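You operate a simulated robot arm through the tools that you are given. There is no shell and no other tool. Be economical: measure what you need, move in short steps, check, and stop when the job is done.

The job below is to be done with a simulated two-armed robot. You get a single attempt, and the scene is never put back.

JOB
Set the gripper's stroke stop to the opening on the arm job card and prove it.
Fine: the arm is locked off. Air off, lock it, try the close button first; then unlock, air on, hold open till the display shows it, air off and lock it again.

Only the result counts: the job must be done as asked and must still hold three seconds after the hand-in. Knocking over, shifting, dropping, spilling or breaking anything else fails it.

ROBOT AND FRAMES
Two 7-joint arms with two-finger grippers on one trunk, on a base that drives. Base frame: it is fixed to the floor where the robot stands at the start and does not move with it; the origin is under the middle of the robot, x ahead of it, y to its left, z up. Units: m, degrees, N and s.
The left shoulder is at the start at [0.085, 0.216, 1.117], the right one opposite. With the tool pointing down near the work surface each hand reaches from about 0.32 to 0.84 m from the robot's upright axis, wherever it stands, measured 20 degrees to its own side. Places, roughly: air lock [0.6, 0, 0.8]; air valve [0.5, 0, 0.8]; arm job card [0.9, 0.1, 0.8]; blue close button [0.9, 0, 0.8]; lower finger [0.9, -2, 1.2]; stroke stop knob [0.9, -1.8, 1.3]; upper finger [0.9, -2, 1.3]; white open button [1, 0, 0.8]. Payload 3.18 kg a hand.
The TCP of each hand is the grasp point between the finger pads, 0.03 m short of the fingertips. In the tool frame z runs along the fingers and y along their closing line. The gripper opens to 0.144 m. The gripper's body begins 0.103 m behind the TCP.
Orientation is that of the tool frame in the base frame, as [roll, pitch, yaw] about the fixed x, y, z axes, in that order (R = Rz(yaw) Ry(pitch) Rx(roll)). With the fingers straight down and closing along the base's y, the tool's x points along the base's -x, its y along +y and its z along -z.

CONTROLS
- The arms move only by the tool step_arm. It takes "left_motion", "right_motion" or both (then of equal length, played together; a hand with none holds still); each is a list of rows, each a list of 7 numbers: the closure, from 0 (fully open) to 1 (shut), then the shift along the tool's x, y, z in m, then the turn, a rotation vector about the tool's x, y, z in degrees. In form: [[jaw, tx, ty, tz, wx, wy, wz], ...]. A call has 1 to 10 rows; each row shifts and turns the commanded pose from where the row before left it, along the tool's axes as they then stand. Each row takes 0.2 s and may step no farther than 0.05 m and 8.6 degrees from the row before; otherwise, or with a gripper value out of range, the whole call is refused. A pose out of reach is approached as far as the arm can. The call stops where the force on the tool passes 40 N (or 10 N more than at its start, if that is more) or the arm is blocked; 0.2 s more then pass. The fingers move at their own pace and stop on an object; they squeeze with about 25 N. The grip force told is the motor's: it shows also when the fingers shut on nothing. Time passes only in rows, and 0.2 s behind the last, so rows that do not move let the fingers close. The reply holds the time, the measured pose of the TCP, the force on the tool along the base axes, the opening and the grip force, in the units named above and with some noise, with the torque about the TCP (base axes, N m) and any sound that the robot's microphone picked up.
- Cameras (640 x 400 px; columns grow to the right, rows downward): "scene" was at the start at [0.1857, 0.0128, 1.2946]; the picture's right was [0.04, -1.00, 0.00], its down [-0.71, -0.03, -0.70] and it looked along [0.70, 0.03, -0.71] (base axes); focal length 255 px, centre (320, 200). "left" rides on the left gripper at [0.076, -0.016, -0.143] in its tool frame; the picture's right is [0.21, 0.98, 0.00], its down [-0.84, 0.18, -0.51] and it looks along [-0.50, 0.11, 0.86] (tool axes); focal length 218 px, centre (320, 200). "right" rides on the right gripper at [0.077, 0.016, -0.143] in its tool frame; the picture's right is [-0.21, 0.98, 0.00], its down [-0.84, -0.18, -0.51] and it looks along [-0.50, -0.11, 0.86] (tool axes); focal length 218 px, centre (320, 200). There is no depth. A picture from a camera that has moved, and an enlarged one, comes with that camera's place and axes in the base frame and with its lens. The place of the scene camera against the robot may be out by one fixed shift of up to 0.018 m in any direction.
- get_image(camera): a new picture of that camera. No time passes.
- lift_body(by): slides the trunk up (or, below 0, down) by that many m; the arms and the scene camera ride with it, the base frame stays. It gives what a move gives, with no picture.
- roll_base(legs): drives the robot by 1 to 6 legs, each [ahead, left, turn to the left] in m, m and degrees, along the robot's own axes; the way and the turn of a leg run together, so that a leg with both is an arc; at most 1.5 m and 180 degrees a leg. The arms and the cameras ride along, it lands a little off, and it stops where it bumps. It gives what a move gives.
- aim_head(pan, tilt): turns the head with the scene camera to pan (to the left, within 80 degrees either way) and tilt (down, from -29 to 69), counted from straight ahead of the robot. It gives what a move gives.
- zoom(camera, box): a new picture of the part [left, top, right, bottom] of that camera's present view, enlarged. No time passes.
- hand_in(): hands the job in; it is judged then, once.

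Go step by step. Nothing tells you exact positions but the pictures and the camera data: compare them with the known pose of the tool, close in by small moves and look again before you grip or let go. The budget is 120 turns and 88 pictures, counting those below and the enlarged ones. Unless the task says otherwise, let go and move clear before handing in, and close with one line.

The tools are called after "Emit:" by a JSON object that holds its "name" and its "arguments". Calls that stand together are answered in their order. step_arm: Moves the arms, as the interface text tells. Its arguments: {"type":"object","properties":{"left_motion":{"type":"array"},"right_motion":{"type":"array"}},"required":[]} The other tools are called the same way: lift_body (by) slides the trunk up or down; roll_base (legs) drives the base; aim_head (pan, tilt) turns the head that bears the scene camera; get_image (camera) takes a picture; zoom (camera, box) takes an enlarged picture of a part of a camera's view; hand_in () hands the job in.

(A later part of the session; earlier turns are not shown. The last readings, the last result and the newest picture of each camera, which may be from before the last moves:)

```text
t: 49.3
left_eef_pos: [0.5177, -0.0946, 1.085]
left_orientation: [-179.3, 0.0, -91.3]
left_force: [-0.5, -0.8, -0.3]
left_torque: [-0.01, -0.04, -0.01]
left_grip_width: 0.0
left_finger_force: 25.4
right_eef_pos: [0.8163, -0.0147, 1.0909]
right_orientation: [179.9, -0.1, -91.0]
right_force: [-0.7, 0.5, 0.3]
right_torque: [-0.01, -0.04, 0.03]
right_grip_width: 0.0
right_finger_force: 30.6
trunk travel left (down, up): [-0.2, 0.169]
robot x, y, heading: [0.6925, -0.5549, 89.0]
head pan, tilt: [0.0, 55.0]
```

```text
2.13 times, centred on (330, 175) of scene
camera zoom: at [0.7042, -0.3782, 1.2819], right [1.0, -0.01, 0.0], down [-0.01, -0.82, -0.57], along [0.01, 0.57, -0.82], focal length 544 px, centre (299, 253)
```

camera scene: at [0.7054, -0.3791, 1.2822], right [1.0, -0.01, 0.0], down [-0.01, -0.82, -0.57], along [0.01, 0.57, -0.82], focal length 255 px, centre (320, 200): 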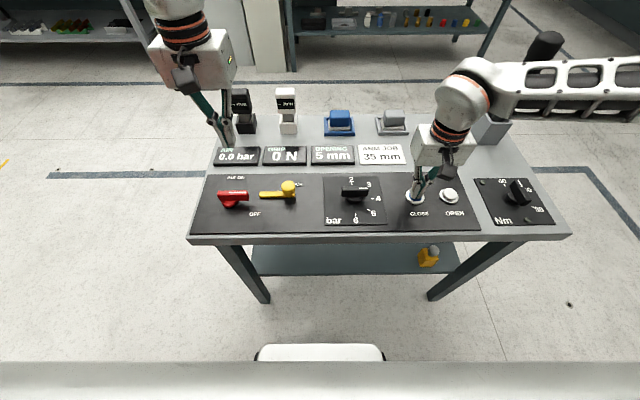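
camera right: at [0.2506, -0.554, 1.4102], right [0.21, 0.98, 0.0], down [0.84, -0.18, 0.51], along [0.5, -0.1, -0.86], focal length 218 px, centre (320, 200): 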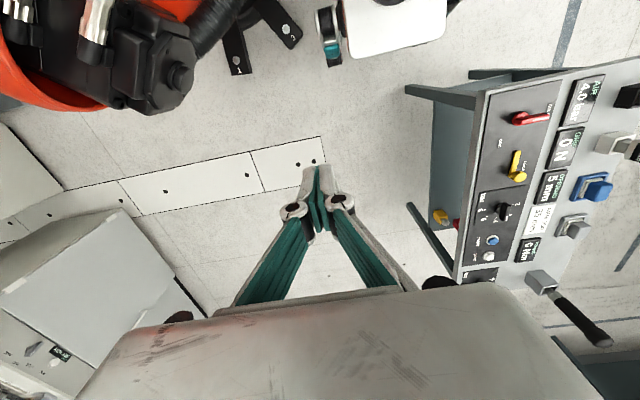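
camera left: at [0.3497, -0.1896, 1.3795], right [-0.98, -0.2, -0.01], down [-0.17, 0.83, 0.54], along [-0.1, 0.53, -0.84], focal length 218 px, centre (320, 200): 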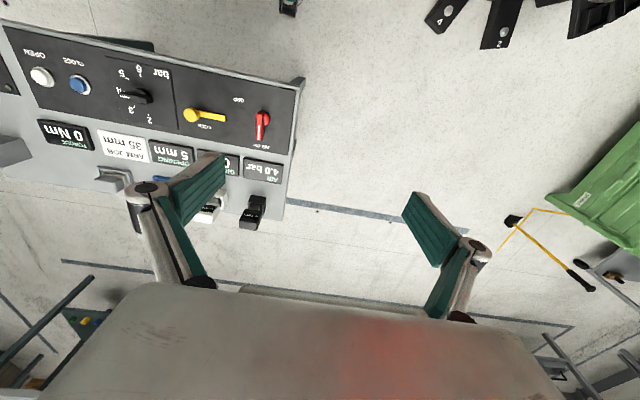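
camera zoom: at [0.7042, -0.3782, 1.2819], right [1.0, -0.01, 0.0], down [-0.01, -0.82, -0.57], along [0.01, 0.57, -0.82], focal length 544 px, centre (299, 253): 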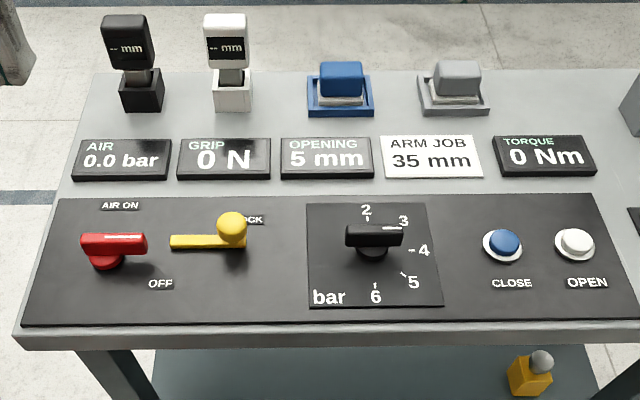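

AIR 0.0, GRIP 0, OPENING 5 mm: nothing moved, so it is dead and locked off. Now I'll raise the trunk, back off and turn toward the gripper.

Emit:
{"name": "lift_body", "arguments": {"by": 0.16}}

Emit:
{"name": "roll_base", "arguments": {"legs": [[-0.15, 0, 0], [0, 0, -179], [0.1, 0.4, 0]]}}

Emit:
{"name": "aim_head", "arguments": {"pan": -15, "tilt": 10}}

Emit:
{"name": "get_image", "arguments": {"camera": "scene"}}

```text
t: 51.1
left_eef_pos: [0.5201, -0.0921, 1.2466]
left_orientation: [-179.3, 0.2, -91.2]
left_force: [0.0, -0.1, 0.5]
left_torque: [0.03, 0.01, -0.02]
left_grip_width: 0.0002
left_finger_force: 25.1
right_eef_pos: [0.8189, -0.0155, 1.2508]
right_orientation: [179.9, -0.1, -91.1]
right_force: [0.6, -0.3, 0.7]
right_torque: [0.01, 0.02, 0.01]
right_grip_width: 0.0001
right_finger_force: 29.8
trunk travel left (down, up): [-0.36, 0.009]
robot x, y, heading: [0.6933, -0.5559, 89.1]
head pan, tilt: [0.0, 55.0]
```

```text
t: 63.3
left_eef_pos: [1.3081, -1.2252, 1.2474]
left_orientation: [-179.3, 0.1, 93.9]
left_force: [0.1, 0.1, 0.3]
left_torque: [0.01, 0.01, -0.03]
left_grip_width: 0.0
left_finger_force: 25.0
right_eef_pos: [1.0159, -1.3291, 1.2502]
right_orientation: [179.9, 0.0, 94.1]
right_force: [0.7, 0.0, 0.3]
right_torque: [-0.02, 0.03, 0.0]
right_grip_width: 0.0001
right_finger_force: 30.5
trunk travel left (down, up): [-0.36, 0.009]
robot x, y, heading: [1.0943, -0.7759, -86.0]
head pan, tilt: [0.0, 55.0]
```

```text
t: 64.4
left_eef_pos: [1.3081, -1.2258, 1.2476]
left_orientation: [-179.3, 0.2, 93.8]
left_force: [0.4, -1.2, -1.0]
left_torque: [-0.01, 0.04, -0.01]
left_grip_width: 0.0002
left_finger_force: 25.1
right_eef_pos: [1.0166, -1.3285, 1.2511]
right_orientation: [179.9, 0.0, 94.1]
right_force: [-0.6, -0.5, -0.4]
right_torque: [0.01, -0.01, 0.01]
right_grip_width: 0.0
right_finger_force: 30.8
trunk travel left (down, up): [-0.36, 0.009]
robot x, y, heading: [1.0922, -0.7787, -86.0]
head pan, tilt: [-15.0, 10.0]
```

```text
55 pictures are left
camera scene: at [1.0886, -0.9017, 1.5138], right [-0.98, 0.19, 0.0], down [0.03, 0.17, -0.98], along [-0.18, -0.97, -0.17], focal length 255 px, centre (320, 200)
```

scene: 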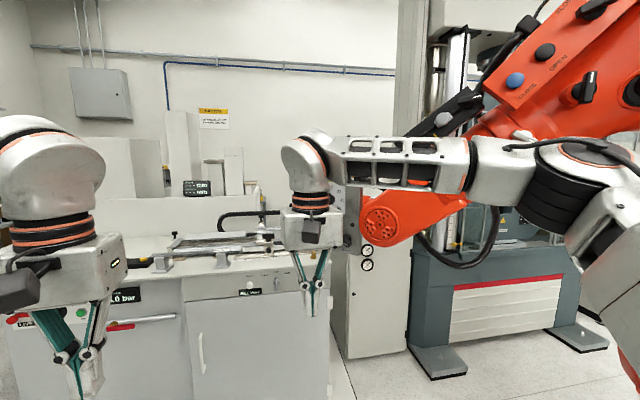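

My right hand hides the gripper. I'll pull it back and take another look.

Emit:
{"name": "step_arm", "arguments": {"right_motion": [[1, 0.04, 0, 0.02, 0, 0, 0], [1, 0.04, 0, 0.03, 0, 0, 0], [1, 0.04, 0, 0.03, 0, 0, 0], [1, 0.04, 0, 0.03, 0, 0, 0], [1, 0.04, 0, 0.03, 0, 0, 0], [1, 0, 0, 0.03, 0, 0, 0], [1, 0, 0, 0.03, 0, 0, 0]], "left_motion": [[1, 0.0, 0.03, 0.02, 0, 0, 0], [1, 0.0, 0.03, 0.03, 0, 0, 0], [1, 0.0, 0.03, 0.03, 0, 0, 0], [1, 0.0, 0, 0.03, 0, 0, 0], [1, 0, 0, 0.03, 0, 0, 0], [1, 0, 0, 0.03, 0, 0, 0], [1, 0, 0, 0.03, 0, 0, 0]]}}

Emit:
{"name": "get_image", "arguments": {"camera": "scene"}}

```text
t: 66.0
left_eef_pos: [1.3947, -1.2209, 1.045]
left_orientation: [-179.3, 0.0, 93.7]
left_force: [-0.2, 0.0, -0.3]
left_torque: [-0.01, 0.01, 0.04]
left_grip_width: 0.0
left_finger_force: 24.9
right_eef_pos: [1.001, -1.1294, 1.0526]
right_orientation: [179.9, -0.1, 94.0]
right_force: [-1.1, 0.1, 1.0]
right_torque: [0.0, -0.01, -0.04]
right_grip_width: 0.0
right_finger_force: 30.8
trunk travel left (down, up): [-0.36, 0.009]
robot x, y, heading: [1.0979, -0.7806, -85.6]
head pan, tilt: [-15.0, 10.0]
```

```text
54 pictures are left
camera scene: at [1.089, -0.9019, 1.5139], right [-0.98, 0.19, 0.0], down [0.03, 0.17, -0.98], along [-0.18, -0.97, -0.17], focal length 255 px, centre (320, 200)
```

scene: 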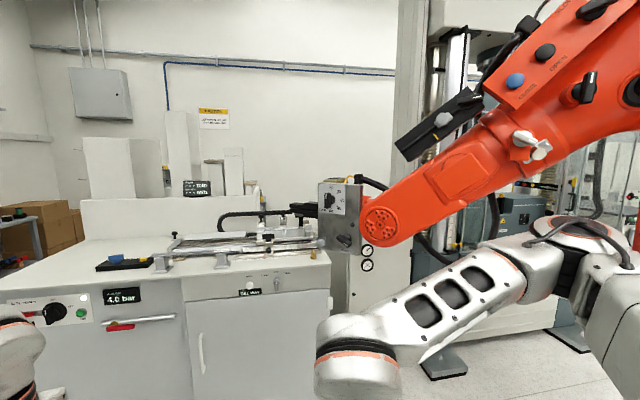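

Emit:
{"name": "zoom", "arguments": {"camera": "scene", "box": [270, 160, 400, 280]}}

Emit:
{"name": "zoom", "arguments": {"camera": "scene", "box": [390, 40, 640, 180]}}

```text
3.33 times, centred on (335, 220) of scene
camera zoom: at [1.089, -0.9019, 1.5139], right [-0.98, 0.19, 0.0], down [0.03, 0.17, -0.98], along [-0.18, -0.97, -0.17], focal length 850 px, centre (270, 133)
```

zoom: 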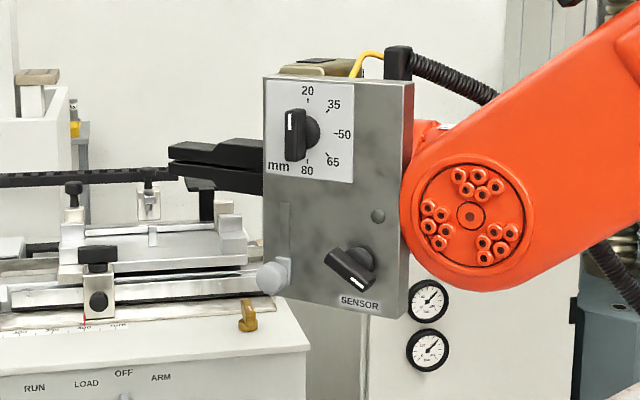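

```text
2.56 times, centred on (515, 110) of scene
camera zoom: at [1.089, -0.9019, 1.5139], right [-0.98, 0.19, 0.0], down [0.03, 0.17, -0.98], along [-0.18, -0.97, -0.17], focal length 653 px, centre (-179, 430)
```

zoom: 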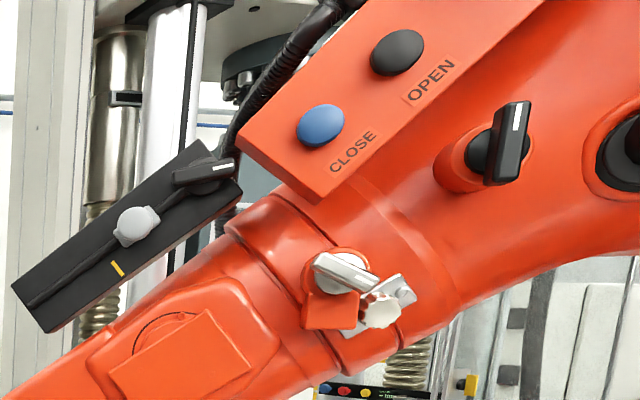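

The stroke stop knob is a rotary pointer on a vertical plate facing me, at about (0.88, -1.8, 1.35). The scale runs 20–35–50–65–80 and it now points up at 20, so 35 is 45° clockwise. I'll bring the left hand up and turn it to point forward.

Emit:
{"name": "step_arm", "arguments": {"left_motion": [[0.6, -0.025, -0.02, -0.035, 0, 0, 0], [0.6, -0.025, -0.02, -0.035, 0, 0, 0], [0.6, -0.025, -0.02, -0.035, 0, 0, 0], [0.6, -0.025, -0.02, -0.035, 0, 0, 0], [0.6, 0, -0.02, -0.045, 0, 0, 0], [0.6, 0, -0.02, -0.045, 0, 0, 0], [0.6, 0, 0, 0, 0, -8.5, 0], [0.6, 0, 0, 0, 0, -8.5, 0], [0.6, 0, 0, 0, 0, -8.5, 0], [0.6, 0, 0, 0, 0, -8.5, 0]]}}

Emit:
{"name": "step_arm", "arguments": {"left_motion": [[0.6, 0, 0, 0, 0, -8.5, 0], [0.6, 0, 0, 0, 0, -8.5, 0], [0.6, 0, 0, 0, 0, -8.5, 0], [0.6, 0, 0, 0, 0, -8.5, 0], [0.6, 0, 0, 0, 0, -8.5, 0], [0.6, 0, 0, 0, 0, -8.5, 0], [0.6, 0, 0, 0, 0, -5, 0], [0.6, 0, 0, 0, 0, 0, 0]]}}

Emit:
{"name": "get_image", "arguments": {"camera": "scene"}}

```text
t: 68.2
left_eef_pos: [1.285, -1.3273, 1.2792]
left_orientation: [-179.1, 34.3, 94.3]
left_force: [-0.3, 0.3, -0.3]
left_torque: [-0.01, 0.01, 0.03]
left_grip_width: 0.0575
left_finger_force: 0.1
right_eef_pos: [1.0007, -1.1292, 1.0523]
right_orientation: [179.9, 0.0, 94.1]
right_force: [-0.6, 0.6, 0.7]
right_torque: [-0.01, -0.01, 0.01]
right_grip_width: 0.0002
right_finger_force: 30.8
trunk travel left (down, up): [-0.36, 0.009]
robot x, y, heading: [1.0954, -0.7802, -85.8]
head pan, tilt: [-15.0, 10.0]
```

```text
t: 69.9
left_eef_pos: [1.2864, -1.3185, 1.3331]
left_orientation: [-93.0, 75.3, -174.4]
left_force: [0.4, -0.1, -0.7]
left_torque: [0.01, 0.0, -0.05]
left_grip_width: 0.0577
left_finger_force: 0.0
left hand out of reach, approached as far as the arm can: row 5, 6, 7
right_eef_pos: [1.0027, -1.1282, 1.0521]
right_orientation: [179.9, -0.1, 94.0]
right_force: [0.0, -0.4, -0.5]
right_torque: [0.03, 0.03, -0.02]
right_grip_width: 0.0001
right_finger_force: 30.9
trunk travel left (down, up): [-0.36, 0.009]
robot x, y, heading: [1.0937, -0.7788, -85.8]
head pan, tilt: [-15.0, 10.0]
stopped in row 8 (left hand): the arm was blocked; the commanded pose is now the measured one
```

```text
51 pictures are left
camera scene: at [1.0904, -0.9015, 1.5139], right [-0.98, 0.19, 0.0], down [0.03, 0.17, -0.98], along [-0.18, -0.97, -0.17], focal length 255 px, centre (320, 200)
```

scene: 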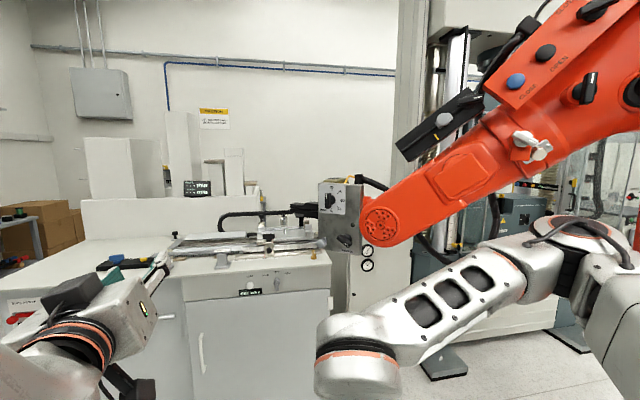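

The left hand now points forward, with a small roll that doesn't matter because I'll push the knob's handle with the closed fingertips. I'll drive closer.

Emit:
{"name": "roll_base", "arguments": {"legs": [[0.1, -0.167, -4], [0.18, 0, 0]]}}

Emit:
{"name": "aim_head", "arguments": {"pan": -5, "tilt": 15}}

Emit:
{"name": "get_image", "arguments": {"camera": "scene"}}

Emit:
{"name": "get_image", "arguments": {"camera": "left"}}

```text
t: 73.1
left_eef_pos: [1.079, -1.6192, 1.333]
left_orientation: [-93.5, 75.4, -179.2]
left_force: [1.1, -0.4, -0.2]
left_torque: [-0.01, -0.03, -0.01]
left_grip_width: 0.0574
left_finger_force: 0.2
right_eef_pos: [0.8104, -1.4101, 1.0518]
right_orientation: [179.9, -0.1, 89.7]
right_force: [0.6, -0.3, -0.4]
right_torque: [0.03, -0.02, 0.02]
right_grip_width: 0.0001
right_finger_force: 30.4
trunk travel left (down, up): [-0.36, 0.009]
robot x, y, heading: [0.9281, -1.0692, -90.4]
head pan, tilt: [-15.0, 10.0]
```

```text
t: 73.8
left_eef_pos: [1.079, -1.6179, 1.3336]
left_orientation: [-93.3, 75.2, -178.8]
left_force: [-0.8, -0.3, 1.0]
left_torque: [0.0, -0.03, 0.02]
left_grip_width: 0.0576
left_finger_force: 0.0
right_eef_pos: [0.8111, -1.4099, 1.0517]
right_orientation: [179.9, 0.1, 89.7]
right_force: [-0.1, -1.1, 0.3]
right_torque: [-0.02, 0.01, 0.0]
right_grip_width: 0.0
right_finger_force: 30.9
trunk travel left (down, up): [-0.36, 0.009]
robot x, y, heading: [0.9327, -1.0686, -90.3]
head pan, tilt: [-5.0, 15.0]
```

```text
50 pictures are left
camera scene: at [0.9306, -1.191, 1.5058], right [-1.0, 0.09, 0.0], down [0.02, 0.26, -0.97], along [-0.09, -0.96, -0.26], focal length 255 px, centre (320, 200)
```

scene: 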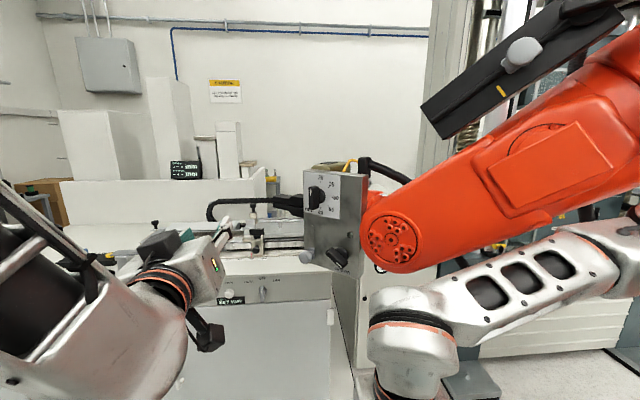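

```text
49 pictures are left
camera left: at [1.0349, -1.4775, 1.2655], right [0.89, 0.07, -0.45], down [0.35, 0.52, 0.78], along [0.29, -0.85, 0.44], focal length 218 px, centre (320, 200)
```

left: 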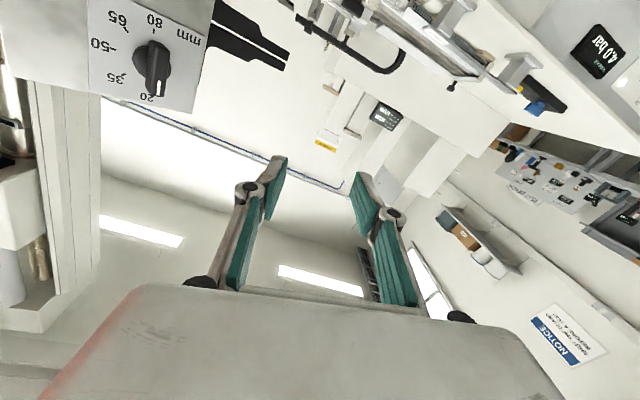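

The hand camera confirms the pointer is at 20, and the knob centre is near (0.884, -1.78, 1.345). I'll close the fingers and move to the left of the handle's upper end, keeping short of it.

Emit:
{"name": "step_arm", "arguments": {"left_motion": [[1, 0.003, -0.032, 0.008, 0, 0, 0], [1, 0.002, -0.032, 0.008, 0, 0, 0], [1, 0.002, -0.032, 0.008, 0, 0, 0], [1, 0.002, -0.032, 0.008, 0, 0, 0], [1, 0.002, -0.032, 0.008, 0, 0, 0], [1, 0, 0, 0, 0, 0, 0]]}}

Emit:
{"name": "zoom", "arguments": {"camera": "scene", "box": [250, 140, 410, 260]}}

Emit:
{"name": "get_image", "arguments": {"camera": "left"}}

```text
t: 75.0
left_eef_pos: [0.9866, -1.688, 1.4036]
left_orientation: [-93.8, 66.3, -175.7]
left_force: [-1.1, -0.4, 0.2]
left_torque: [0.0, 0.04, 0.0]
left_grip_width: 0.0
left_finger_force: 24.9
right_eef_pos: [0.8107, -1.4098, 1.0514]
right_orientation: [179.9, -0.1, 89.7]
right_force: [0.1, -0.2, 0.0]
right_torque: [0.03, -0.02, 0.0]
right_grip_width: 0.0002
right_finger_force: 30.6
trunk travel left (down, up): [-0.36, 0.009]
robot x, y, heading: [0.9288, -1.0677, -90.1]
head pan, tilt: [-5.0, 15.0]
stopped in row 5 (left hand): the arm was blocked; the commanded pose is now the measured one
```

```text
3.33 times, centred on (330, 200) of scene
camera zoom: at [0.9307, -1.1917, 1.5057], right [-1.0, 0.09, 0.0], down [0.02, 0.26, -0.97], along [-0.09, -0.96, -0.26], focal length 850 px, centre (287, 200)
```

zoom: 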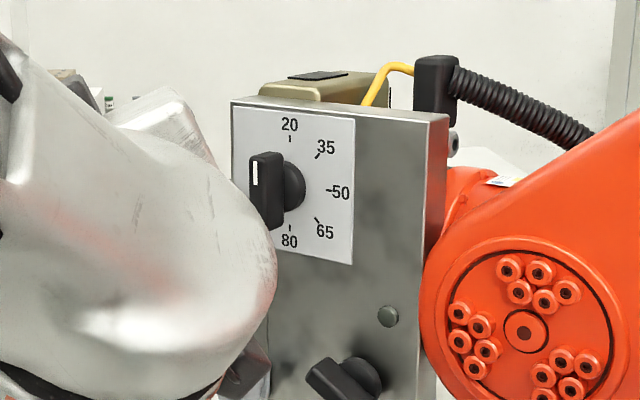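

```text
47 pictures are left
camera left: at [0.9225, -1.549, 1.344], right [0.8, 0.13, -0.58], down [0.43, 0.55, 0.71], along [0.41, -0.82, 0.39], focal length 218 px, centre (320, 200)
```

left: 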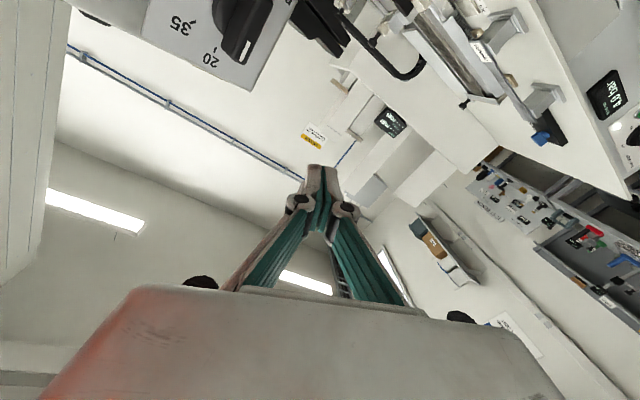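

Pointing the left hand forward runs it into its joint limits here. I'll withdraw it and use the right hand, which already points down, to push the handle's upper end from above and in front of the plate.

Emit:
{"name": "step_arm", "arguments": {"left_motion": [[1, 0, 0.02, -0.04, 0, 0, 0], [1, 0, 0.025, -0.04, 0, 0, 0], [1, 0, 0.03, -0.035, 0, 0, 0], [1, 0, 0.03, -0.03, 0, 4, 0], [1, 0, 0.03, -0.02, 0, 8, 0], [1, 0, 0.03, 0, 0, 8, 0], [1, 0, 0, 0, 0, 8, 0], [1, 0, 0, 0, 0, 8, 0], [1, 0, 0, 0, 0, 8, 0], [1, 0, 0, 0, 0, 8, 0]]}}

Emit:
{"name": "get_image", "arguments": {"camera": "scene"}}

```text
t: 77.2
left_eef_pos: [1.0835, -1.5265, 1.3643]
left_orientation: [-151.9, 32.8, 114.3]
left_force: [0.1, -1.0, 0.3]
left_torque: [0.04, -0.05, 0.02]
left_grip_width: 0.0
left_finger_force: 25.2
left hand out of reach, approached as far as the arm can: row 4, 5, 6
right_eef_pos: [0.8118, -1.4098, 1.0511]
right_orientation: [179.8, -0.1, 89.7]
right_force: [0.0, -0.9, 0.6]
right_torque: [0.03, -0.01, -0.03]
right_grip_width: 0.0003
right_finger_force: 30.2
trunk travel left (down, up): [-0.36, 0.009]
robot x, y, heading: [0.9272, -1.0665, -90.2]
head pan, tilt: [-5.0, 15.0]
```

```text
46 pictures are left
camera scene: at [0.9312, -1.1924, 1.5056], right [-1.0, 0.09, 0.0], down [0.02, 0.26, -0.97], along [-0.09, -0.96, -0.26], focal length 255 px, centre (320, 200)
```

scene: 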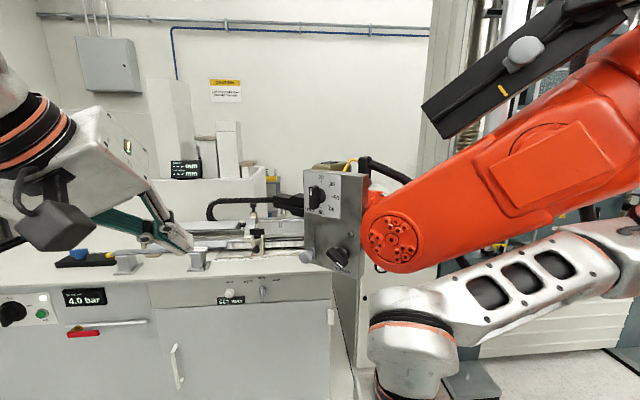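

The left hand now points forward, down and to the right, which suits pushing the handle rightward. I'll drive 0.1 m closer and then bring the fingertip to the left of the handle's upper end.

Emit:
{"name": "roll_base", "arguments": {"legs": [[0.09, 0, 0]]}}

Emit:
{"name": "step_arm", "arguments": {"left_motion": [[1, 0, 0, -0.03, 0, 0, 0], [1, 0.0, 0, 0, 0, 0, 0]]}}

Emit:
{"name": "get_image", "arguments": {"camera": "scene"}}

```text
t: 78.2
left_eef_pos: [1.0856, -1.5716, 1.3683]
left_orientation: [-151.7, 33.1, 113.9]
left_force: [-1.0, -1.1, 0.2]
left_torque: [0.01, 0.0, 0.02]
left_grip_width: 0.0002
left_finger_force: 25.1
right_eef_pos: [0.8103, -1.45, 1.0511]
right_orientation: [-179.9, -0.4, 88.8]
right_force: [-0.9, -0.3, -0.1]
right_torque: [-0.01, 0.01, 0.03]
right_grip_width: 0.0001
right_finger_force: 30.5
trunk travel left (down, up): [-0.36, 0.009]
robot x, y, heading: [0.9326, -1.1205, -90.6]
head pan, tilt: [-5.0, 15.0]
stopped in leg 1: the robot was blocked; the commanded pose is now the measured one
```

```text
t: 78.8
left_eef_pos: [1.0945, -1.5499, 1.3917]
left_orientation: [-151.6, 33.2, 114.1]
left_force: [-0.2, -0.1, -0.7]
left_torque: [-0.02, -0.04, 0.02]
left_grip_width: 0.0
left_finger_force: 25.3
right_eef_pos: [0.8109, -1.4507, 1.0501]
right_orientation: [-179.9, -0.3, 88.8]
right_force: [-0.5, -0.3, 0.0]
right_torque: [0.01, 0.02, -0.02]
right_grip_width: 0.0001
right_finger_force: 30.4
trunk travel left (down, up): [-0.36, 0.009]
robot x, y, heading: [0.9275, -1.1177, -90.4]
head pan, tilt: [-5.0, 15.0]
```

```text
45 pictures are left
camera scene: at [0.9354, -1.2316, 1.5069], right [-1.0, 0.1, 0.0], down [0.02, 0.25, -0.97], along [-0.1, -0.96, -0.25], focal length 255 px, centre (320, 200)
```

scene: 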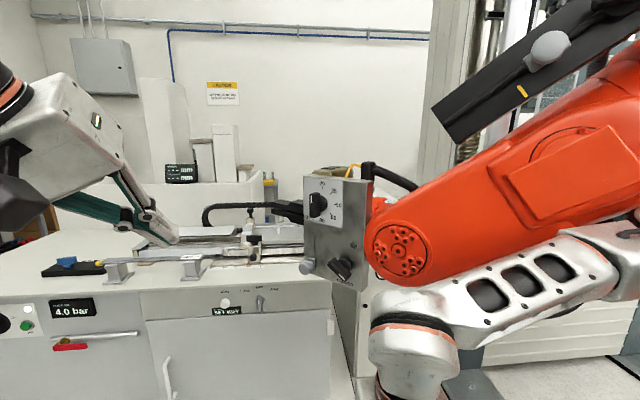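

The base bumped again (no harm seen), so I stay here and advance with the arm only, stopping short of the knob.

Emit:
{"name": "step_arm", "arguments": {"left_motion": [[1, -0.0155, -0.0284, 0.026, 0, 0, 0], [1, -0.0155, -0.0284, 0.026, 0, 0, 0], [1, -0.0155, -0.0284, 0.026, 0, 0, 0], [1, -0.0155, -0.0284, 0.026, 0, 0, 0], [1, 0, 0, 0, 0, 0, 0]]}}

Emit:
{"name": "get_image", "arguments": {"camera": "scene"}}

```text
t: 80.0
left_eef_pos: [0.987, -1.6786, 1.3926]
left_orientation: [-151.6, 33.2, 114.1]
left_force: [-0.7, 0.6, 0.4]
left_torque: [0.0, 0.0, -0.04]
left_grip_width: 0.0002
left_finger_force: 25.3
right_eef_pos: [0.8109, -1.4505, 1.0508]
right_orientation: [-180.0, -0.2, 88.9]
right_force: [-0.5, 0.1, 0.3]
right_torque: [0.0, 0.02, 0.01]
right_grip_width: 0.0
right_finger_force: 30.7
trunk travel left (down, up): [-0.36, 0.009]
robot x, y, heading: [0.934, -1.1193, -90.6]
head pan, tilt: [-5.0, 15.0]
```

```text
44 pictures are left
camera scene: at [0.9351, -1.2313, 1.5069], right [-1.0, 0.1, 0.0], down [0.02, 0.25, -0.97], along [-0.09, -0.96, -0.25], focal length 255 px, centre (320, 200)
```

scene: 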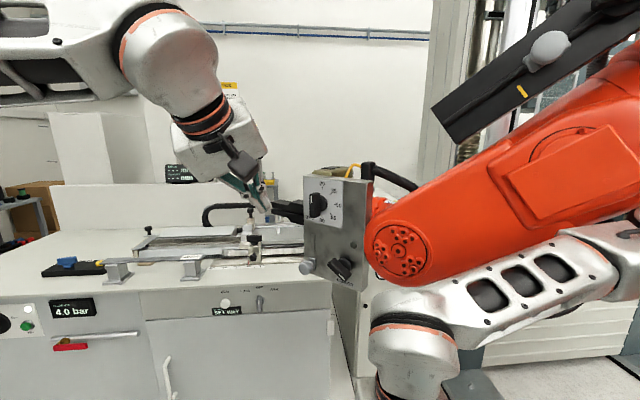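

The arm follows well, and the fingertip shows exactly where predicted. Zooming for the exact knob position.

Emit:
{"name": "zoom", "arguments": {"camera": "scene", "box": [250, 150, 370, 240]}}

Emit:
{"name": "zoom", "arguments": {"camera": "left", "box": [0, 0, 320, 200]}}

```text
4.44 times, centred on (310, 195) of scene
camera zoom: at [0.9351, -1.2313, 1.5069], right [-1.0, 0.1, 0.0], down [0.02, 0.25, -0.97], along [-0.09, -0.96, -0.25], focal length 1134 px, centre (364, 222)
```

zoom: 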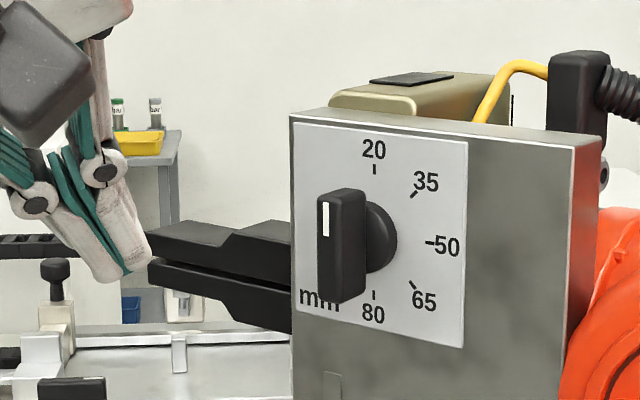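

```text
2.00 times, centred on (160, 100) of left
camera zoom: at [0.9816, -1.5314, 1.4628], right [0.82, 0.28, -0.5], down [0.57, -0.3, 0.76], along [0.06, -0.91, -0.4], focal length 436 px, centre (640, 400)
```

zoom: 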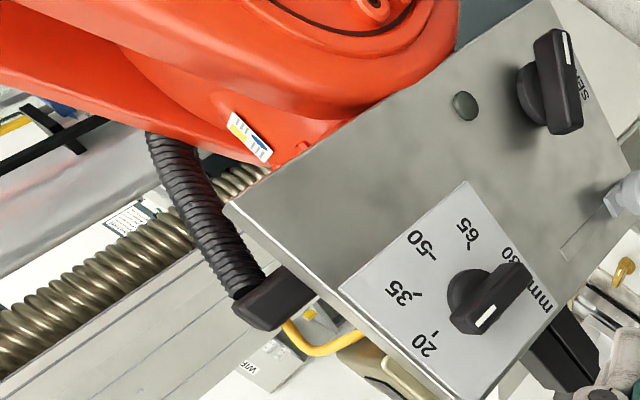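

The plate is yawed about 37° toward +x, with its dial centre near (0.879, -1.774, 1.362). The handle stands out along (0.6, 0.8, 0). I'll place the fingertip just left of the handle's upper half.

Emit:
{"name": "step_arm", "arguments": {"left_motion": [[1, -0.0172, -0.0205, 0.0201, 0, 0, 0], [1, -0.0172, -0.0205, 0.0201, 0, 0, 0], [1, -0.0172, -0.0205, 0.0201, 0, 0, 0], [1, 0, 0, 0, 0, 0, 0]]}}

Emit:
{"name": "zoom", "arguments": {"camera": "scene", "box": [250, 150, 370, 240]}}

Emit:
{"name": "get_image", "arguments": {"camera": "left"}}

```text
t: 81.0
left_eef_pos: [0.9352, -1.7636, 1.399]
left_orientation: [-151.5, 33.3, 114.3]
left_force: [-0.2, 0.6, -0.8]
left_torque: [0.01, -0.05, 0.02]
left_grip_width: 0.0001
left_finger_force: 25.0
right_eef_pos: [0.8092, -1.4514, 1.0513]
right_orientation: [-179.9, -0.2, 88.9]
right_force: [-0.1, 0.2, 0.4]
right_torque: [0.06, -0.01, 0.01]
right_grip_width: 0.0001
right_finger_force: 30.6
trunk travel left (down, up): [-0.36, 0.009]
robot x, y, heading: [0.9329, -1.1223, -90.4]
head pan, tilt: [-5.0, 15.0]
```

```text
4.44 times, centred on (310, 195) of scene
camera zoom: at [0.935, -1.2313, 1.5069], right [-1.0, 0.1, 0.0], down [0.02, 0.25, -0.97], along [-0.09, -0.96, -0.25], focal length 1134 px, centre (364, 222)
```

zoom: 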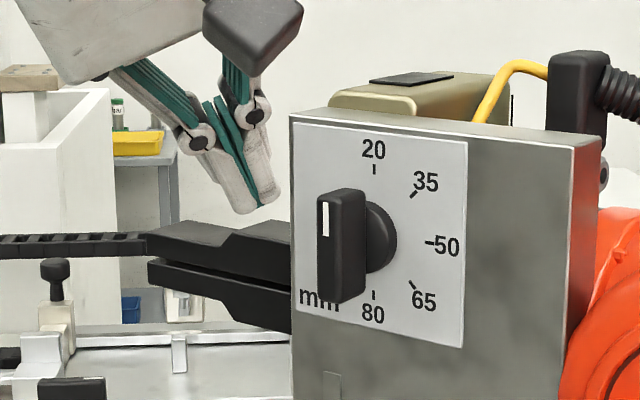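

```text
40 pictures are left
camera left: at [0.9274, -1.617, 1.4689], right [0.82, 0.28, -0.5], down [0.57, -0.3, 0.76], along [0.06, -0.91, -0.4], focal length 218 px, centre (320, 200)
```

left: 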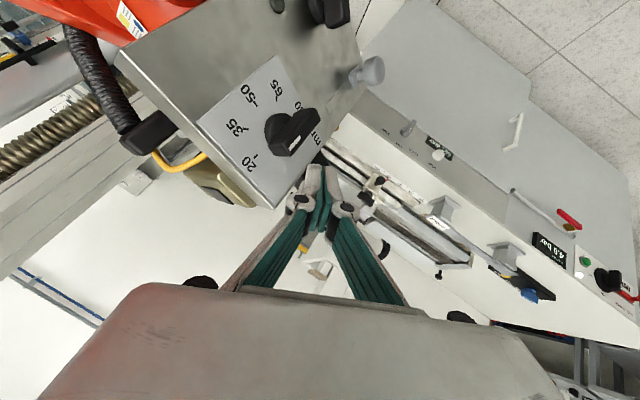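

The fingertip is level with the handle's upper half, about 25 mm to its left. Pushing right along the plate, then a bit upward to follow the arc.

Emit:
{"name": "step_arm", "arguments": {"left_motion": [[1, 0.0059, -0.0052, -0.0015, 0, 0, 0], [1, 0.0059, -0.0052, -0.0015, 0, 0, 0], [1, 0.0059, -0.0052, -0.0015, 0, 0, 0], [1, 0.0015, -0.0031, -0.0022, 0, 0, 0], [1, 0.0015, -0.0031, -0.0022, 0, 0, 0], [1, 0, 0, 0, 0, 0, 0]]}}

Emit:
{"name": "zoom", "arguments": {"camera": "scene", "box": [250, 150, 370, 240]}}

```text
t: 82.5
left_eef_pos: [0.909, -1.7459, 1.406]
left_orientation: [-151.6, 33.1, 114.1]
left_force: [0.7, -0.3, -0.2]
left_torque: [0.01, -0.02, 0.02]
left_grip_width: 0.0
left_finger_force: 25.1
right_eef_pos: [0.8111, -1.4505, 1.0509]
right_orientation: [180.0, -0.3, 88.9]
right_force: [-0.5, 0.0, -0.6]
right_torque: [0.01, 0.02, 0.02]
right_grip_width: 0.0
right_finger_force: 30.7
trunk travel left (down, up): [-0.36, 0.009]
robot x, y, heading: [0.9302, -1.1207, -90.6]
head pan, tilt: [-5.0, 15.0]
```

```text
4.44 times, centred on (310, 195) of scene
camera zoom: at [0.9348, -1.2313, 1.507], right [-1.0, 0.1, 0.0], down [0.02, 0.25, -0.97], along [-0.09, -0.96, -0.25], focal length 1134 px, centre (364, 222)
```

zoom: 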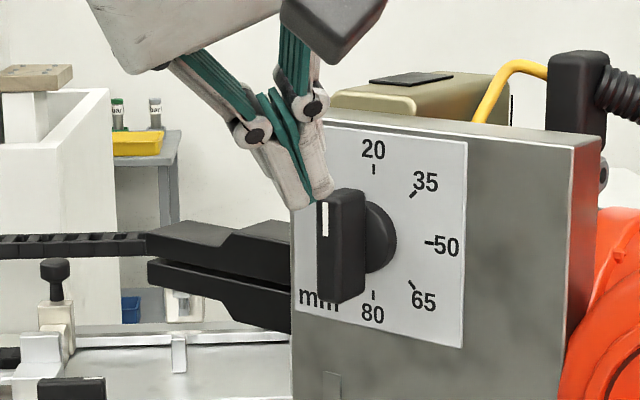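

It's right at the handle. I'll lower 6 mm for more purchase and push on.

Emit:
{"name": "step_arm", "arguments": {"left_motion": [[1, 0.0032, 0.0024, 0.0044, 0, 0, 0], [1, 0.0029, -0.0026, -0.0008, 0, 0, 0], [1, 0.0029, -0.0026, -0.0008, 0, 0, 0], [1, 0.0029, -0.0026, -0.0008, 0, 0, 0], [1, 0, 0, 0, 0, 0, 0]]}}

Emit:
{"name": "zoom", "arguments": {"camera": "scene", "box": [250, 150, 370, 240]}}

```text
t: 83.7
left_eef_pos: [0.8992, -1.7391, 1.3996]
left_orientation: [-151.6, 33.0, 114.2]
left_force: [-0.1, 0.0, 1.0]
left_torque: [0.02, 0.01, -0.02]
left_grip_width: 0.0
left_finger_force: 25.2
right_eef_pos: [0.8097, -1.4508, 1.0511]
right_orientation: [179.9, -0.2, 88.9]
right_force: [-0.1, 0.7, 0.1]
right_torque: [0.0, -0.01, -0.02]
right_grip_width: 0.0002
right_finger_force: 30.7
trunk travel left (down, up): [-0.36, 0.009]
robot x, y, heading: [0.9255, -1.1239, -90.4]
head pan, tilt: [-5.0, 15.0]
```

```text
4.44 times, centred on (310, 195) of scene
camera zoom: at [0.9347, -1.2313, 1.507], right [-1.0, 0.1, 0.0], down [0.02, 0.25, -0.97], along [-0.09, -0.96, -0.25], focal length 1134 px, centre (364, 222)
```

zoom: 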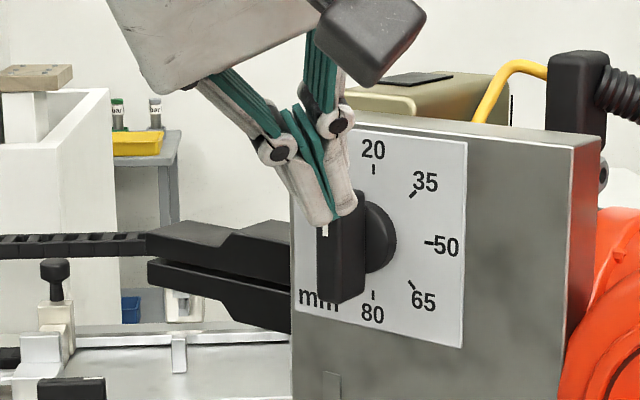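

The finger now overlaps the handle in view with no force, so it is passing in front of it. I'll check with the hand camera.

Emit:
{"name": "zoom", "arguments": {"camera": "left", "box": [200, 50, 440, 200]}}

```text
2.67 times, centred on (320, 125) of left
camera zoom: at [0.8927, -1.591, 1.4687], right [0.82, 0.28, -0.5], down [0.57, -0.3, 0.76], along [0.06, -0.91, -0.4], focal length 582 px, centre (320, 400)
```

zoom: 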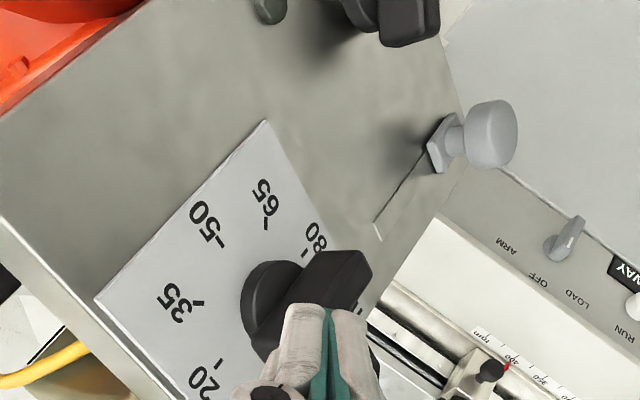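

The handle sits about 2.5 cm deeper than I computed, so the finger slid past in front of it. I'll back out left, go deeper and push again.

Emit:
{"name": "step_arm", "arguments": {"left_motion": [[1, -0.0184, 0.0162, 0.0048, 0, 0, 0], [1, -0.0184, 0.0163, 0.0048, 0, 0, 0], [1, -0.0048, -0.0018, 0.0105, 0, 0, 0], [1, -0.0047, -0.0018, 0.0106, 0, 0, 0], [1, 0.0059, -0.0052, -0.0015, 0, 0, 0], [1, 0.0059, -0.0052, -0.0015, 0, 0, 0], [1, 0, 0, 0, 0, 0, 0]]}}

Emit:
{"name": "zoom", "arguments": {"camera": "scene", "box": [250, 150, 370, 240]}}

Emit:
{"name": "zoom", "arguments": {"camera": "left", "box": [200, 50, 440, 200]}}

```text
t: 85.2
left_eef_pos: [0.92, -1.7791, 1.3897]
left_orientation: [-151.6, 33.2, 114.2]
left_force: [0.3, 0.5, 0.1]
left_torque: [0.0, 0.0, 0.04]
left_grip_width: 0.0
left_finger_force: 25.1
right_eef_pos: [0.8102, -1.45, 1.051]
right_orientation: [-180.0, -0.3, 88.9]
right_force: [0.1, 0.3, -0.2]
right_torque: [0.0, -0.01, -0.02]
right_grip_width: 0.0
right_finger_force: 29.9
trunk travel left (down, up): [-0.36, 0.009]
robot x, y, heading: [0.9278, -1.1223, -90.6]
head pan, tilt: [-5.0, 15.0]
```

```text
4.44 times, centred on (310, 195) of scene
camera zoom: at [0.9345, -1.2313, 1.507], right [-1.0, 0.1, 0.0], down [0.02, 0.25, -0.97], along [-0.09, -0.96, -0.25], focal length 1134 px, centre (364, 222)
```

zoom: 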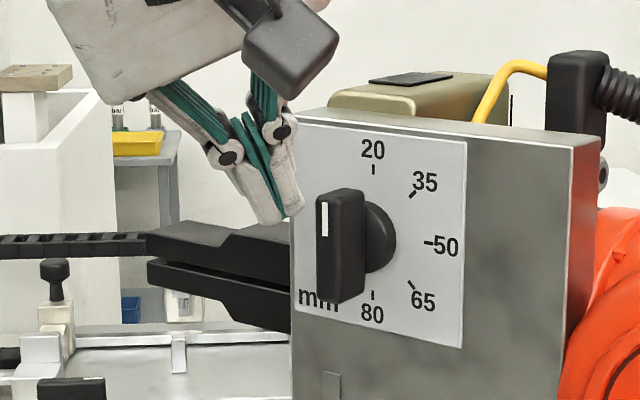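

```text
2.67 times, centred on (320, 125) of left
camera zoom: at [0.9149, -1.6313, 1.4593], right [0.82, 0.28, -0.5], down [0.57, -0.3, 0.76], along [0.06, -0.91, -0.4], focal length 582 px, centre (320, 400)
```

zoom: 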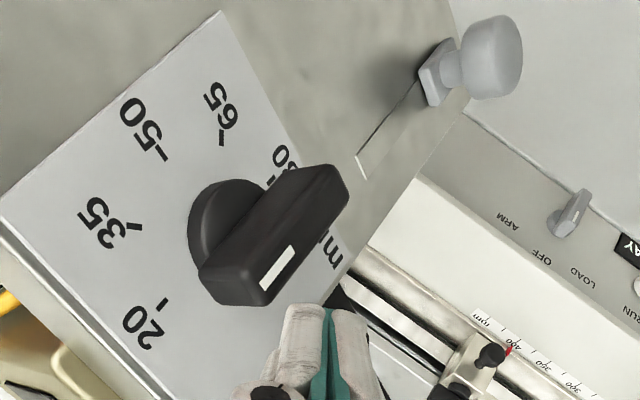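

Now I can see clearly: the tip is just left of the handle and level with its front face. I'll go 8 mm deeper, then push right and follow the arc.

Emit:
{"name": "step_arm", "arguments": {"left_motion": [[1, -0.0029, 0.0026, 0.0008, 0, 0, 0], [1, -0.0032, -0.0052, 0.0051, 0, 0, 0], [1, 0.0037, -0.0032, -0.001, 0, 0, 0], [1, 0.0037, -0.0032, -0.001, 0, 0, 0], [1, 0.0021, -0.0044, -0.0032, 0, 0, 0], [1, 0, 0, 0, 0, 0, 0]]}}

Emit:
{"name": "zoom", "arguments": {"camera": "left", "box": [200, 50, 440, 200]}}

```text
t: 86.7
left_eef_pos: [0.9072, -1.7775, 1.3958]
left_orientation: [-151.6, 33.2, 114.3]
left_force: [0.4, 0.3, 0.5]
left_torque: [0.03, -0.02, -0.01]
left_grip_width: 0.0
left_finger_force: 25.2
right_eef_pos: [0.81, -1.45, 1.0513]
right_orientation: [-180.0, -0.3, 89.0]
right_force: [-0.6, -0.2, 0.9]
right_torque: [0.04, -0.01, -0.03]
right_grip_width: 0.0002
right_finger_force: 30.7
trunk travel left (down, up): [-0.36, 0.009]
robot x, y, heading: [0.935, -1.1235, -90.7]
head pan, tilt: [-5.0, 15.0]
```

```text
2.67 times, centred on (320, 125) of left
camera zoom: at [0.9009, -1.6312, 1.4644], right [0.82, 0.28, -0.5], down [0.57, -0.3, 0.76], along [0.06, -0.91, -0.4], focal length 582 px, centre (320, 400)
```

zoom: 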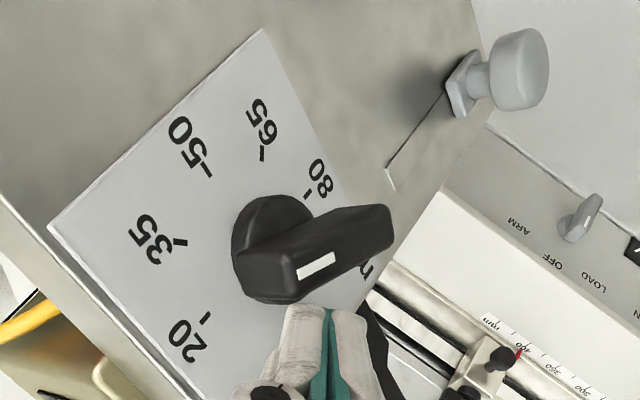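

The knob is turning, about halfway to 35. Continuing in small steps.

Emit:
{"name": "step_arm", "arguments": {"left_motion": [[1, 0.0021, -0.0044, -0.0032, 0, 0, 0], [1, 0.0018, -0.0037, -0.0027, 0, 0, 0], [1, 0, 0, 0, 0, 0, 0]]}}

Emit:
{"name": "zoom", "arguments": {"camera": "left", "box": [200, 50, 440, 200]}}

```text
t: 87.5
left_eef_pos: [0.8988, -1.7731, 1.3998]
left_orientation: [-151.6, 33.2, 114.2]
left_force: [0.0, -0.2, -0.4]
left_torque: [-0.03, 0.01, 0.01]
left_grip_width: 0.0
left_finger_force: 25.0
right_eef_pos: [0.8096, -1.4516, 1.0521]
right_orientation: [-179.9, -0.3, 88.9]
right_force: [-0.1, -0.8, 0.0]
right_torque: [-0.01, -0.01, 0.03]
right_grip_width: 0.0
right_finger_force: 30.9
trunk travel left (down, up): [-0.36, 0.009]
robot x, y, heading: [0.9313, -1.1189, -90.6]
head pan, tilt: [-5.0, 15.0]
```

```text
2.67 times, centred on (320, 125) of left
camera zoom: at [0.8927, -1.6248, 1.469], right [0.82, 0.28, -0.5], down [0.57, -0.3, 0.76], along [0.06, -0.91, -0.4], focal length 582 px, centre (320, 400)
```

zoom: 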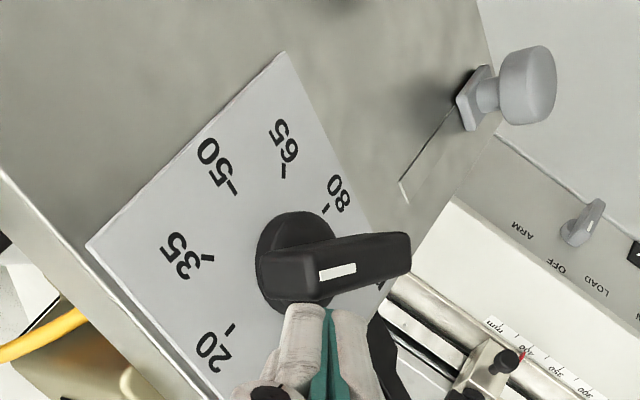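

By the tick geometry it's at about 28° of the needed 45°. Pushing on by about 14°.

Emit:
{"name": "step_arm", "arguments": {"left_motion": [[1, 0.0021, -0.0044, -0.0032, 0, 0, 0], [1, 0.0021, -0.0044, -0.0032, 0, 0, 0], [1, 0, 0, 0, 0, 0, 0]]}}

Emit:
{"name": "zoom", "arguments": {"camera": "left", "box": [200, 50, 440, 200]}}

```text
t: 88.2
left_eef_pos: [0.8913, -1.7665, 1.4039]
left_orientation: [-151.6, 33.2, 114.2]
left_force: [0.8, 0.3, 0.1]
left_torque: [0.03, -0.02, -0.04]
left_grip_width: 0.0001
left_finger_force: 25.6
right_eef_pos: [0.81, -1.4505, 1.0506]
right_orientation: [-180.0, -0.3, 89.0]
right_force: [0.1, -0.4, -0.3]
right_torque: [-0.01, 0.01, 0.0]
right_grip_width: 0.0001
right_finger_force: 30.4
trunk travel left (down, up): [-0.36, 0.009]
robot x, y, heading: [0.9275, -1.1246, -90.6]
head pan, tilt: [-5.0, 15.0]
```

```text
2.67 times, centred on (320, 125) of left
camera zoom: at [0.8852, -1.6193, 1.4735], right [0.82, 0.28, -0.5], down [0.57, -0.3, 0.76], along [0.06, -0.91, -0.4], focal length 582 px, centre (320, 400)
```

zoom: 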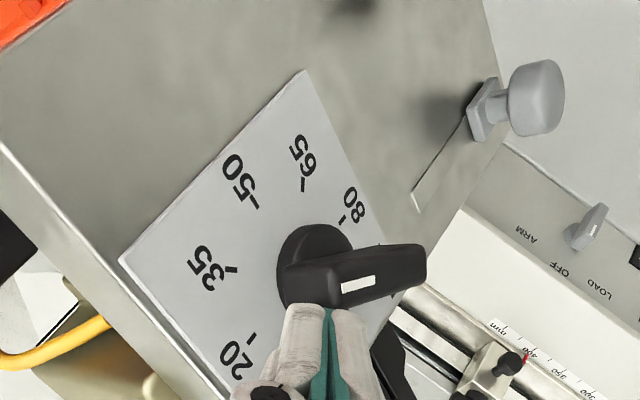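

The finger is riding too high at the handle's end. I'll back off slightly, drop 9 mm and push right again.

Emit:
{"name": "step_arm", "arguments": {"left_motion": [[1, -0.0081, 0.0071, 0.0021, 0, 0, 0], [1, 0.0049, 0.0036, 0.0067, 0, 0, 0], [1, 0.0037, -0.0032, -0.001, 0, 0, 0], [1, 0.0037, -0.0032, -0.001, 0, 0, 0], [1, 0, 0, 0, 0, 0, 0]]}}

Emit:
{"name": "zoom", "arguments": {"camera": "left", "box": [200, 50, 440, 200]}}

```text
t: 89.5
left_eef_pos: [0.893, -1.7662, 1.3959]
left_orientation: [-151.6, 33.2, 114.3]
left_force: [0.8, -0.3, 0.4]
left_torque: [0.01, 0.0, 0.0]
left_grip_width: 0.0001
left_finger_force: 25.2
right_eef_pos: [0.8099, -1.4508, 1.051]
right_orientation: [-180.0, -0.3, 88.9]
right_force: [-0.3, -0.2, -0.5]
right_torque: [0.01, 0.01, 0.04]
right_grip_width: 0.0002
right_finger_force: 30.7
trunk travel left (down, up): [-0.36, 0.009]
robot x, y, heading: [0.9318, -1.1183, -90.7]
head pan, tilt: [-5.0, 15.0]
```

```text
2.67 times, centred on (320, 125) of left
camera zoom: at [0.8863, -1.6189, 1.4656], right [0.82, 0.28, -0.5], down [0.57, -0.3, 0.76], along [0.06, -0.91, -0.4], focal length 582 px, centre (320, 400)
```

zoom: 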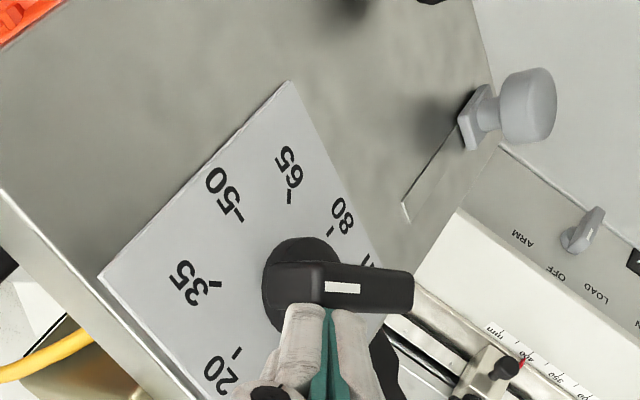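

Now at about 37°. Another 6 mm.

Emit:
{"name": "step_arm", "arguments": {"left_motion": [[1, 0.0029, -0.0026, -0.0008, 0, 0, 0], [1, 0.0018, -0.0016, -0.0005, 0, 0, 0], [1, 0, 0, 0, 0, 0, 0]]}}

Emit:
{"name": "zoom", "arguments": {"camera": "left", "box": [200, 50, 440, 200]}}

```text
t: 90.2
left_eef_pos: [0.8877, -1.7622, 1.3963]
left_orientation: [-151.6, 33.3, 114.1]
left_force: [0.7, 0.4, 0.0]
left_torque: [0.0, -0.03, 0.0]
left_grip_width: 0.0
left_finger_force: 25.3
right_eef_pos: [0.8099, -1.4493, 1.0519]
right_orientation: [-180.0, -0.3, 89.0]
right_force: [-0.1, 0.4, 0.1]
right_torque: [0.01, 0.0, 0.0]
right_grip_width: 0.0
right_finger_force: 30.6
trunk travel left (down, up): [-0.36, 0.009]
robot x, y, heading: [0.9348, -1.123, -90.8]
head pan, tilt: [-5.0, 15.0]
```

```text
2.67 times, centred on (320, 125) of left
camera zoom: at [0.8812, -1.6153, 1.4651], right [0.82, 0.28, -0.5], down [0.57, -0.3, 0.76], along [0.06, -0.91, -0.4], focal length 582 px, centre (320, 400)
```

zoom: 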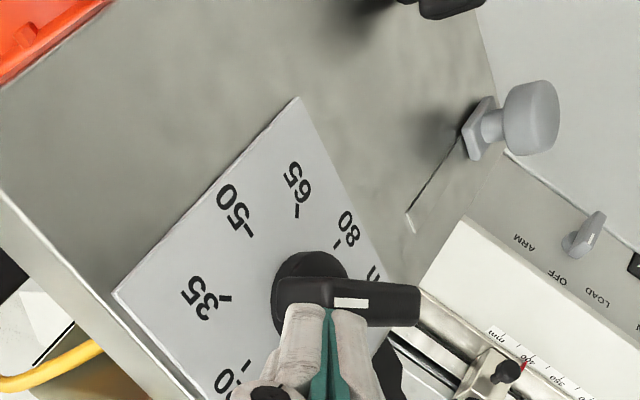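

It's at about 43–45°. I'll back the finger off and check from both cameras.

Emit:
{"name": "step_arm", "arguments": {"left_motion": [[1, -0.0184, 0.0162, 0.0048, 0, 0, 0], [1, -0.0147, 0.013, 0.0038, 0, 0, 0], [1, 0, 0, 0, 0, 0, 0]]}}

Emit:
{"name": "zoom", "arguments": {"camera": "scene", "box": [270, 155, 350, 215]}}

Emit:
{"name": "zoom", "arguments": {"camera": "left", "box": [140, 50, 380, 200]}}

```text
t: 91.0
left_eef_pos: [0.9226, -1.7896, 1.3997]
left_orientation: [-151.6, 33.2, 114.3]
left_force: [0.7, 0.1, -0.9]
left_torque: [0.02, 0.01, 0.02]
left_grip_width: 0.0
left_finger_force: 25.0
right_eef_pos: [0.8102, -1.4505, 1.0512]
right_orientation: [-180.0, -0.3, 88.9]
right_force: [0.1, 0.5, -0.9]
right_torque: [0.0, 0.0, 0.01]
right_grip_width: 0.0002
right_finger_force: 30.4
trunk travel left (down, up): [-0.36, 0.009]
robot x, y, heading: [0.9347, -1.1253, -90.6]
head pan, tilt: [-5.0, 15.0]
```

```text
6.67 times, centred on (310, 185) of scene
camera zoom: at [0.9341, -1.2312, 1.507], right [-1.0, 0.1, 0.0], down [0.02, 0.25, -0.97], along [-0.09, -0.96, -0.25], focal length 1700 px, centre (387, 300)
```

zoom: 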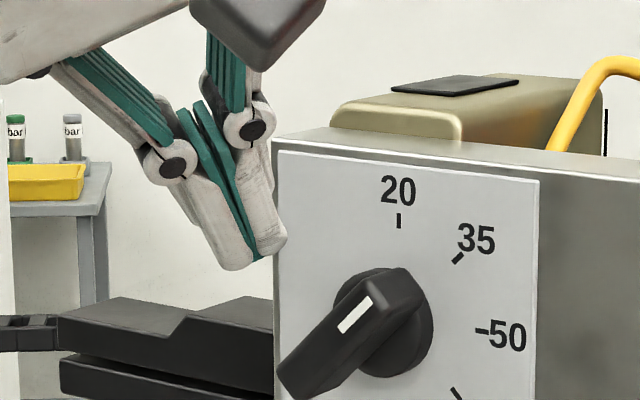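

```text
2.67 times, centred on (260, 125) of left
camera zoom: at [0.9172, -1.6444, 1.4681], right [0.82, 0.28, -0.5], down [0.57, -0.3, 0.76], along [0.06, -0.91, -0.4], focal length 582 px, centre (480, 400)
```

zoom: 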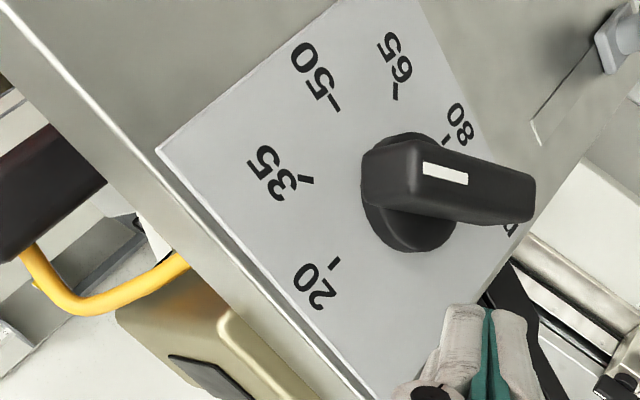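

Pointer and tick look aligned at 35, at about 45° by tick geometry. One tight zoom to confirm.

Emit:
{"name": "zoom", "arguments": {"camera": "left", "box": [190, 75, 350, 175]}}

```text
4.00 times, centred on (270, 125) of left
camera zoom: at [0.9172, -1.6444, 1.4681], right [0.82, 0.28, -0.5], down [0.57, -0.3, 0.76], along [0.06, -0.91, -0.4], focal length 873 px, centre (520, 500)
```

zoom: 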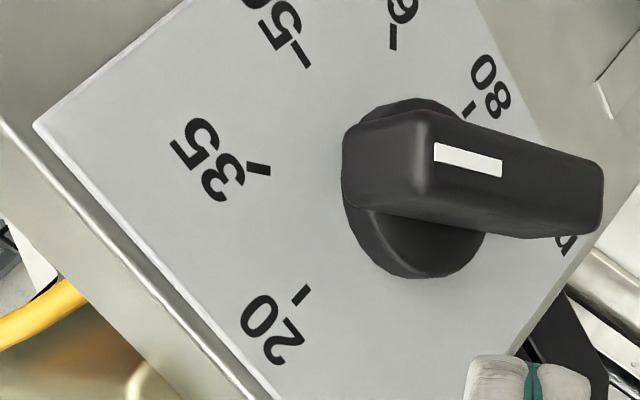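

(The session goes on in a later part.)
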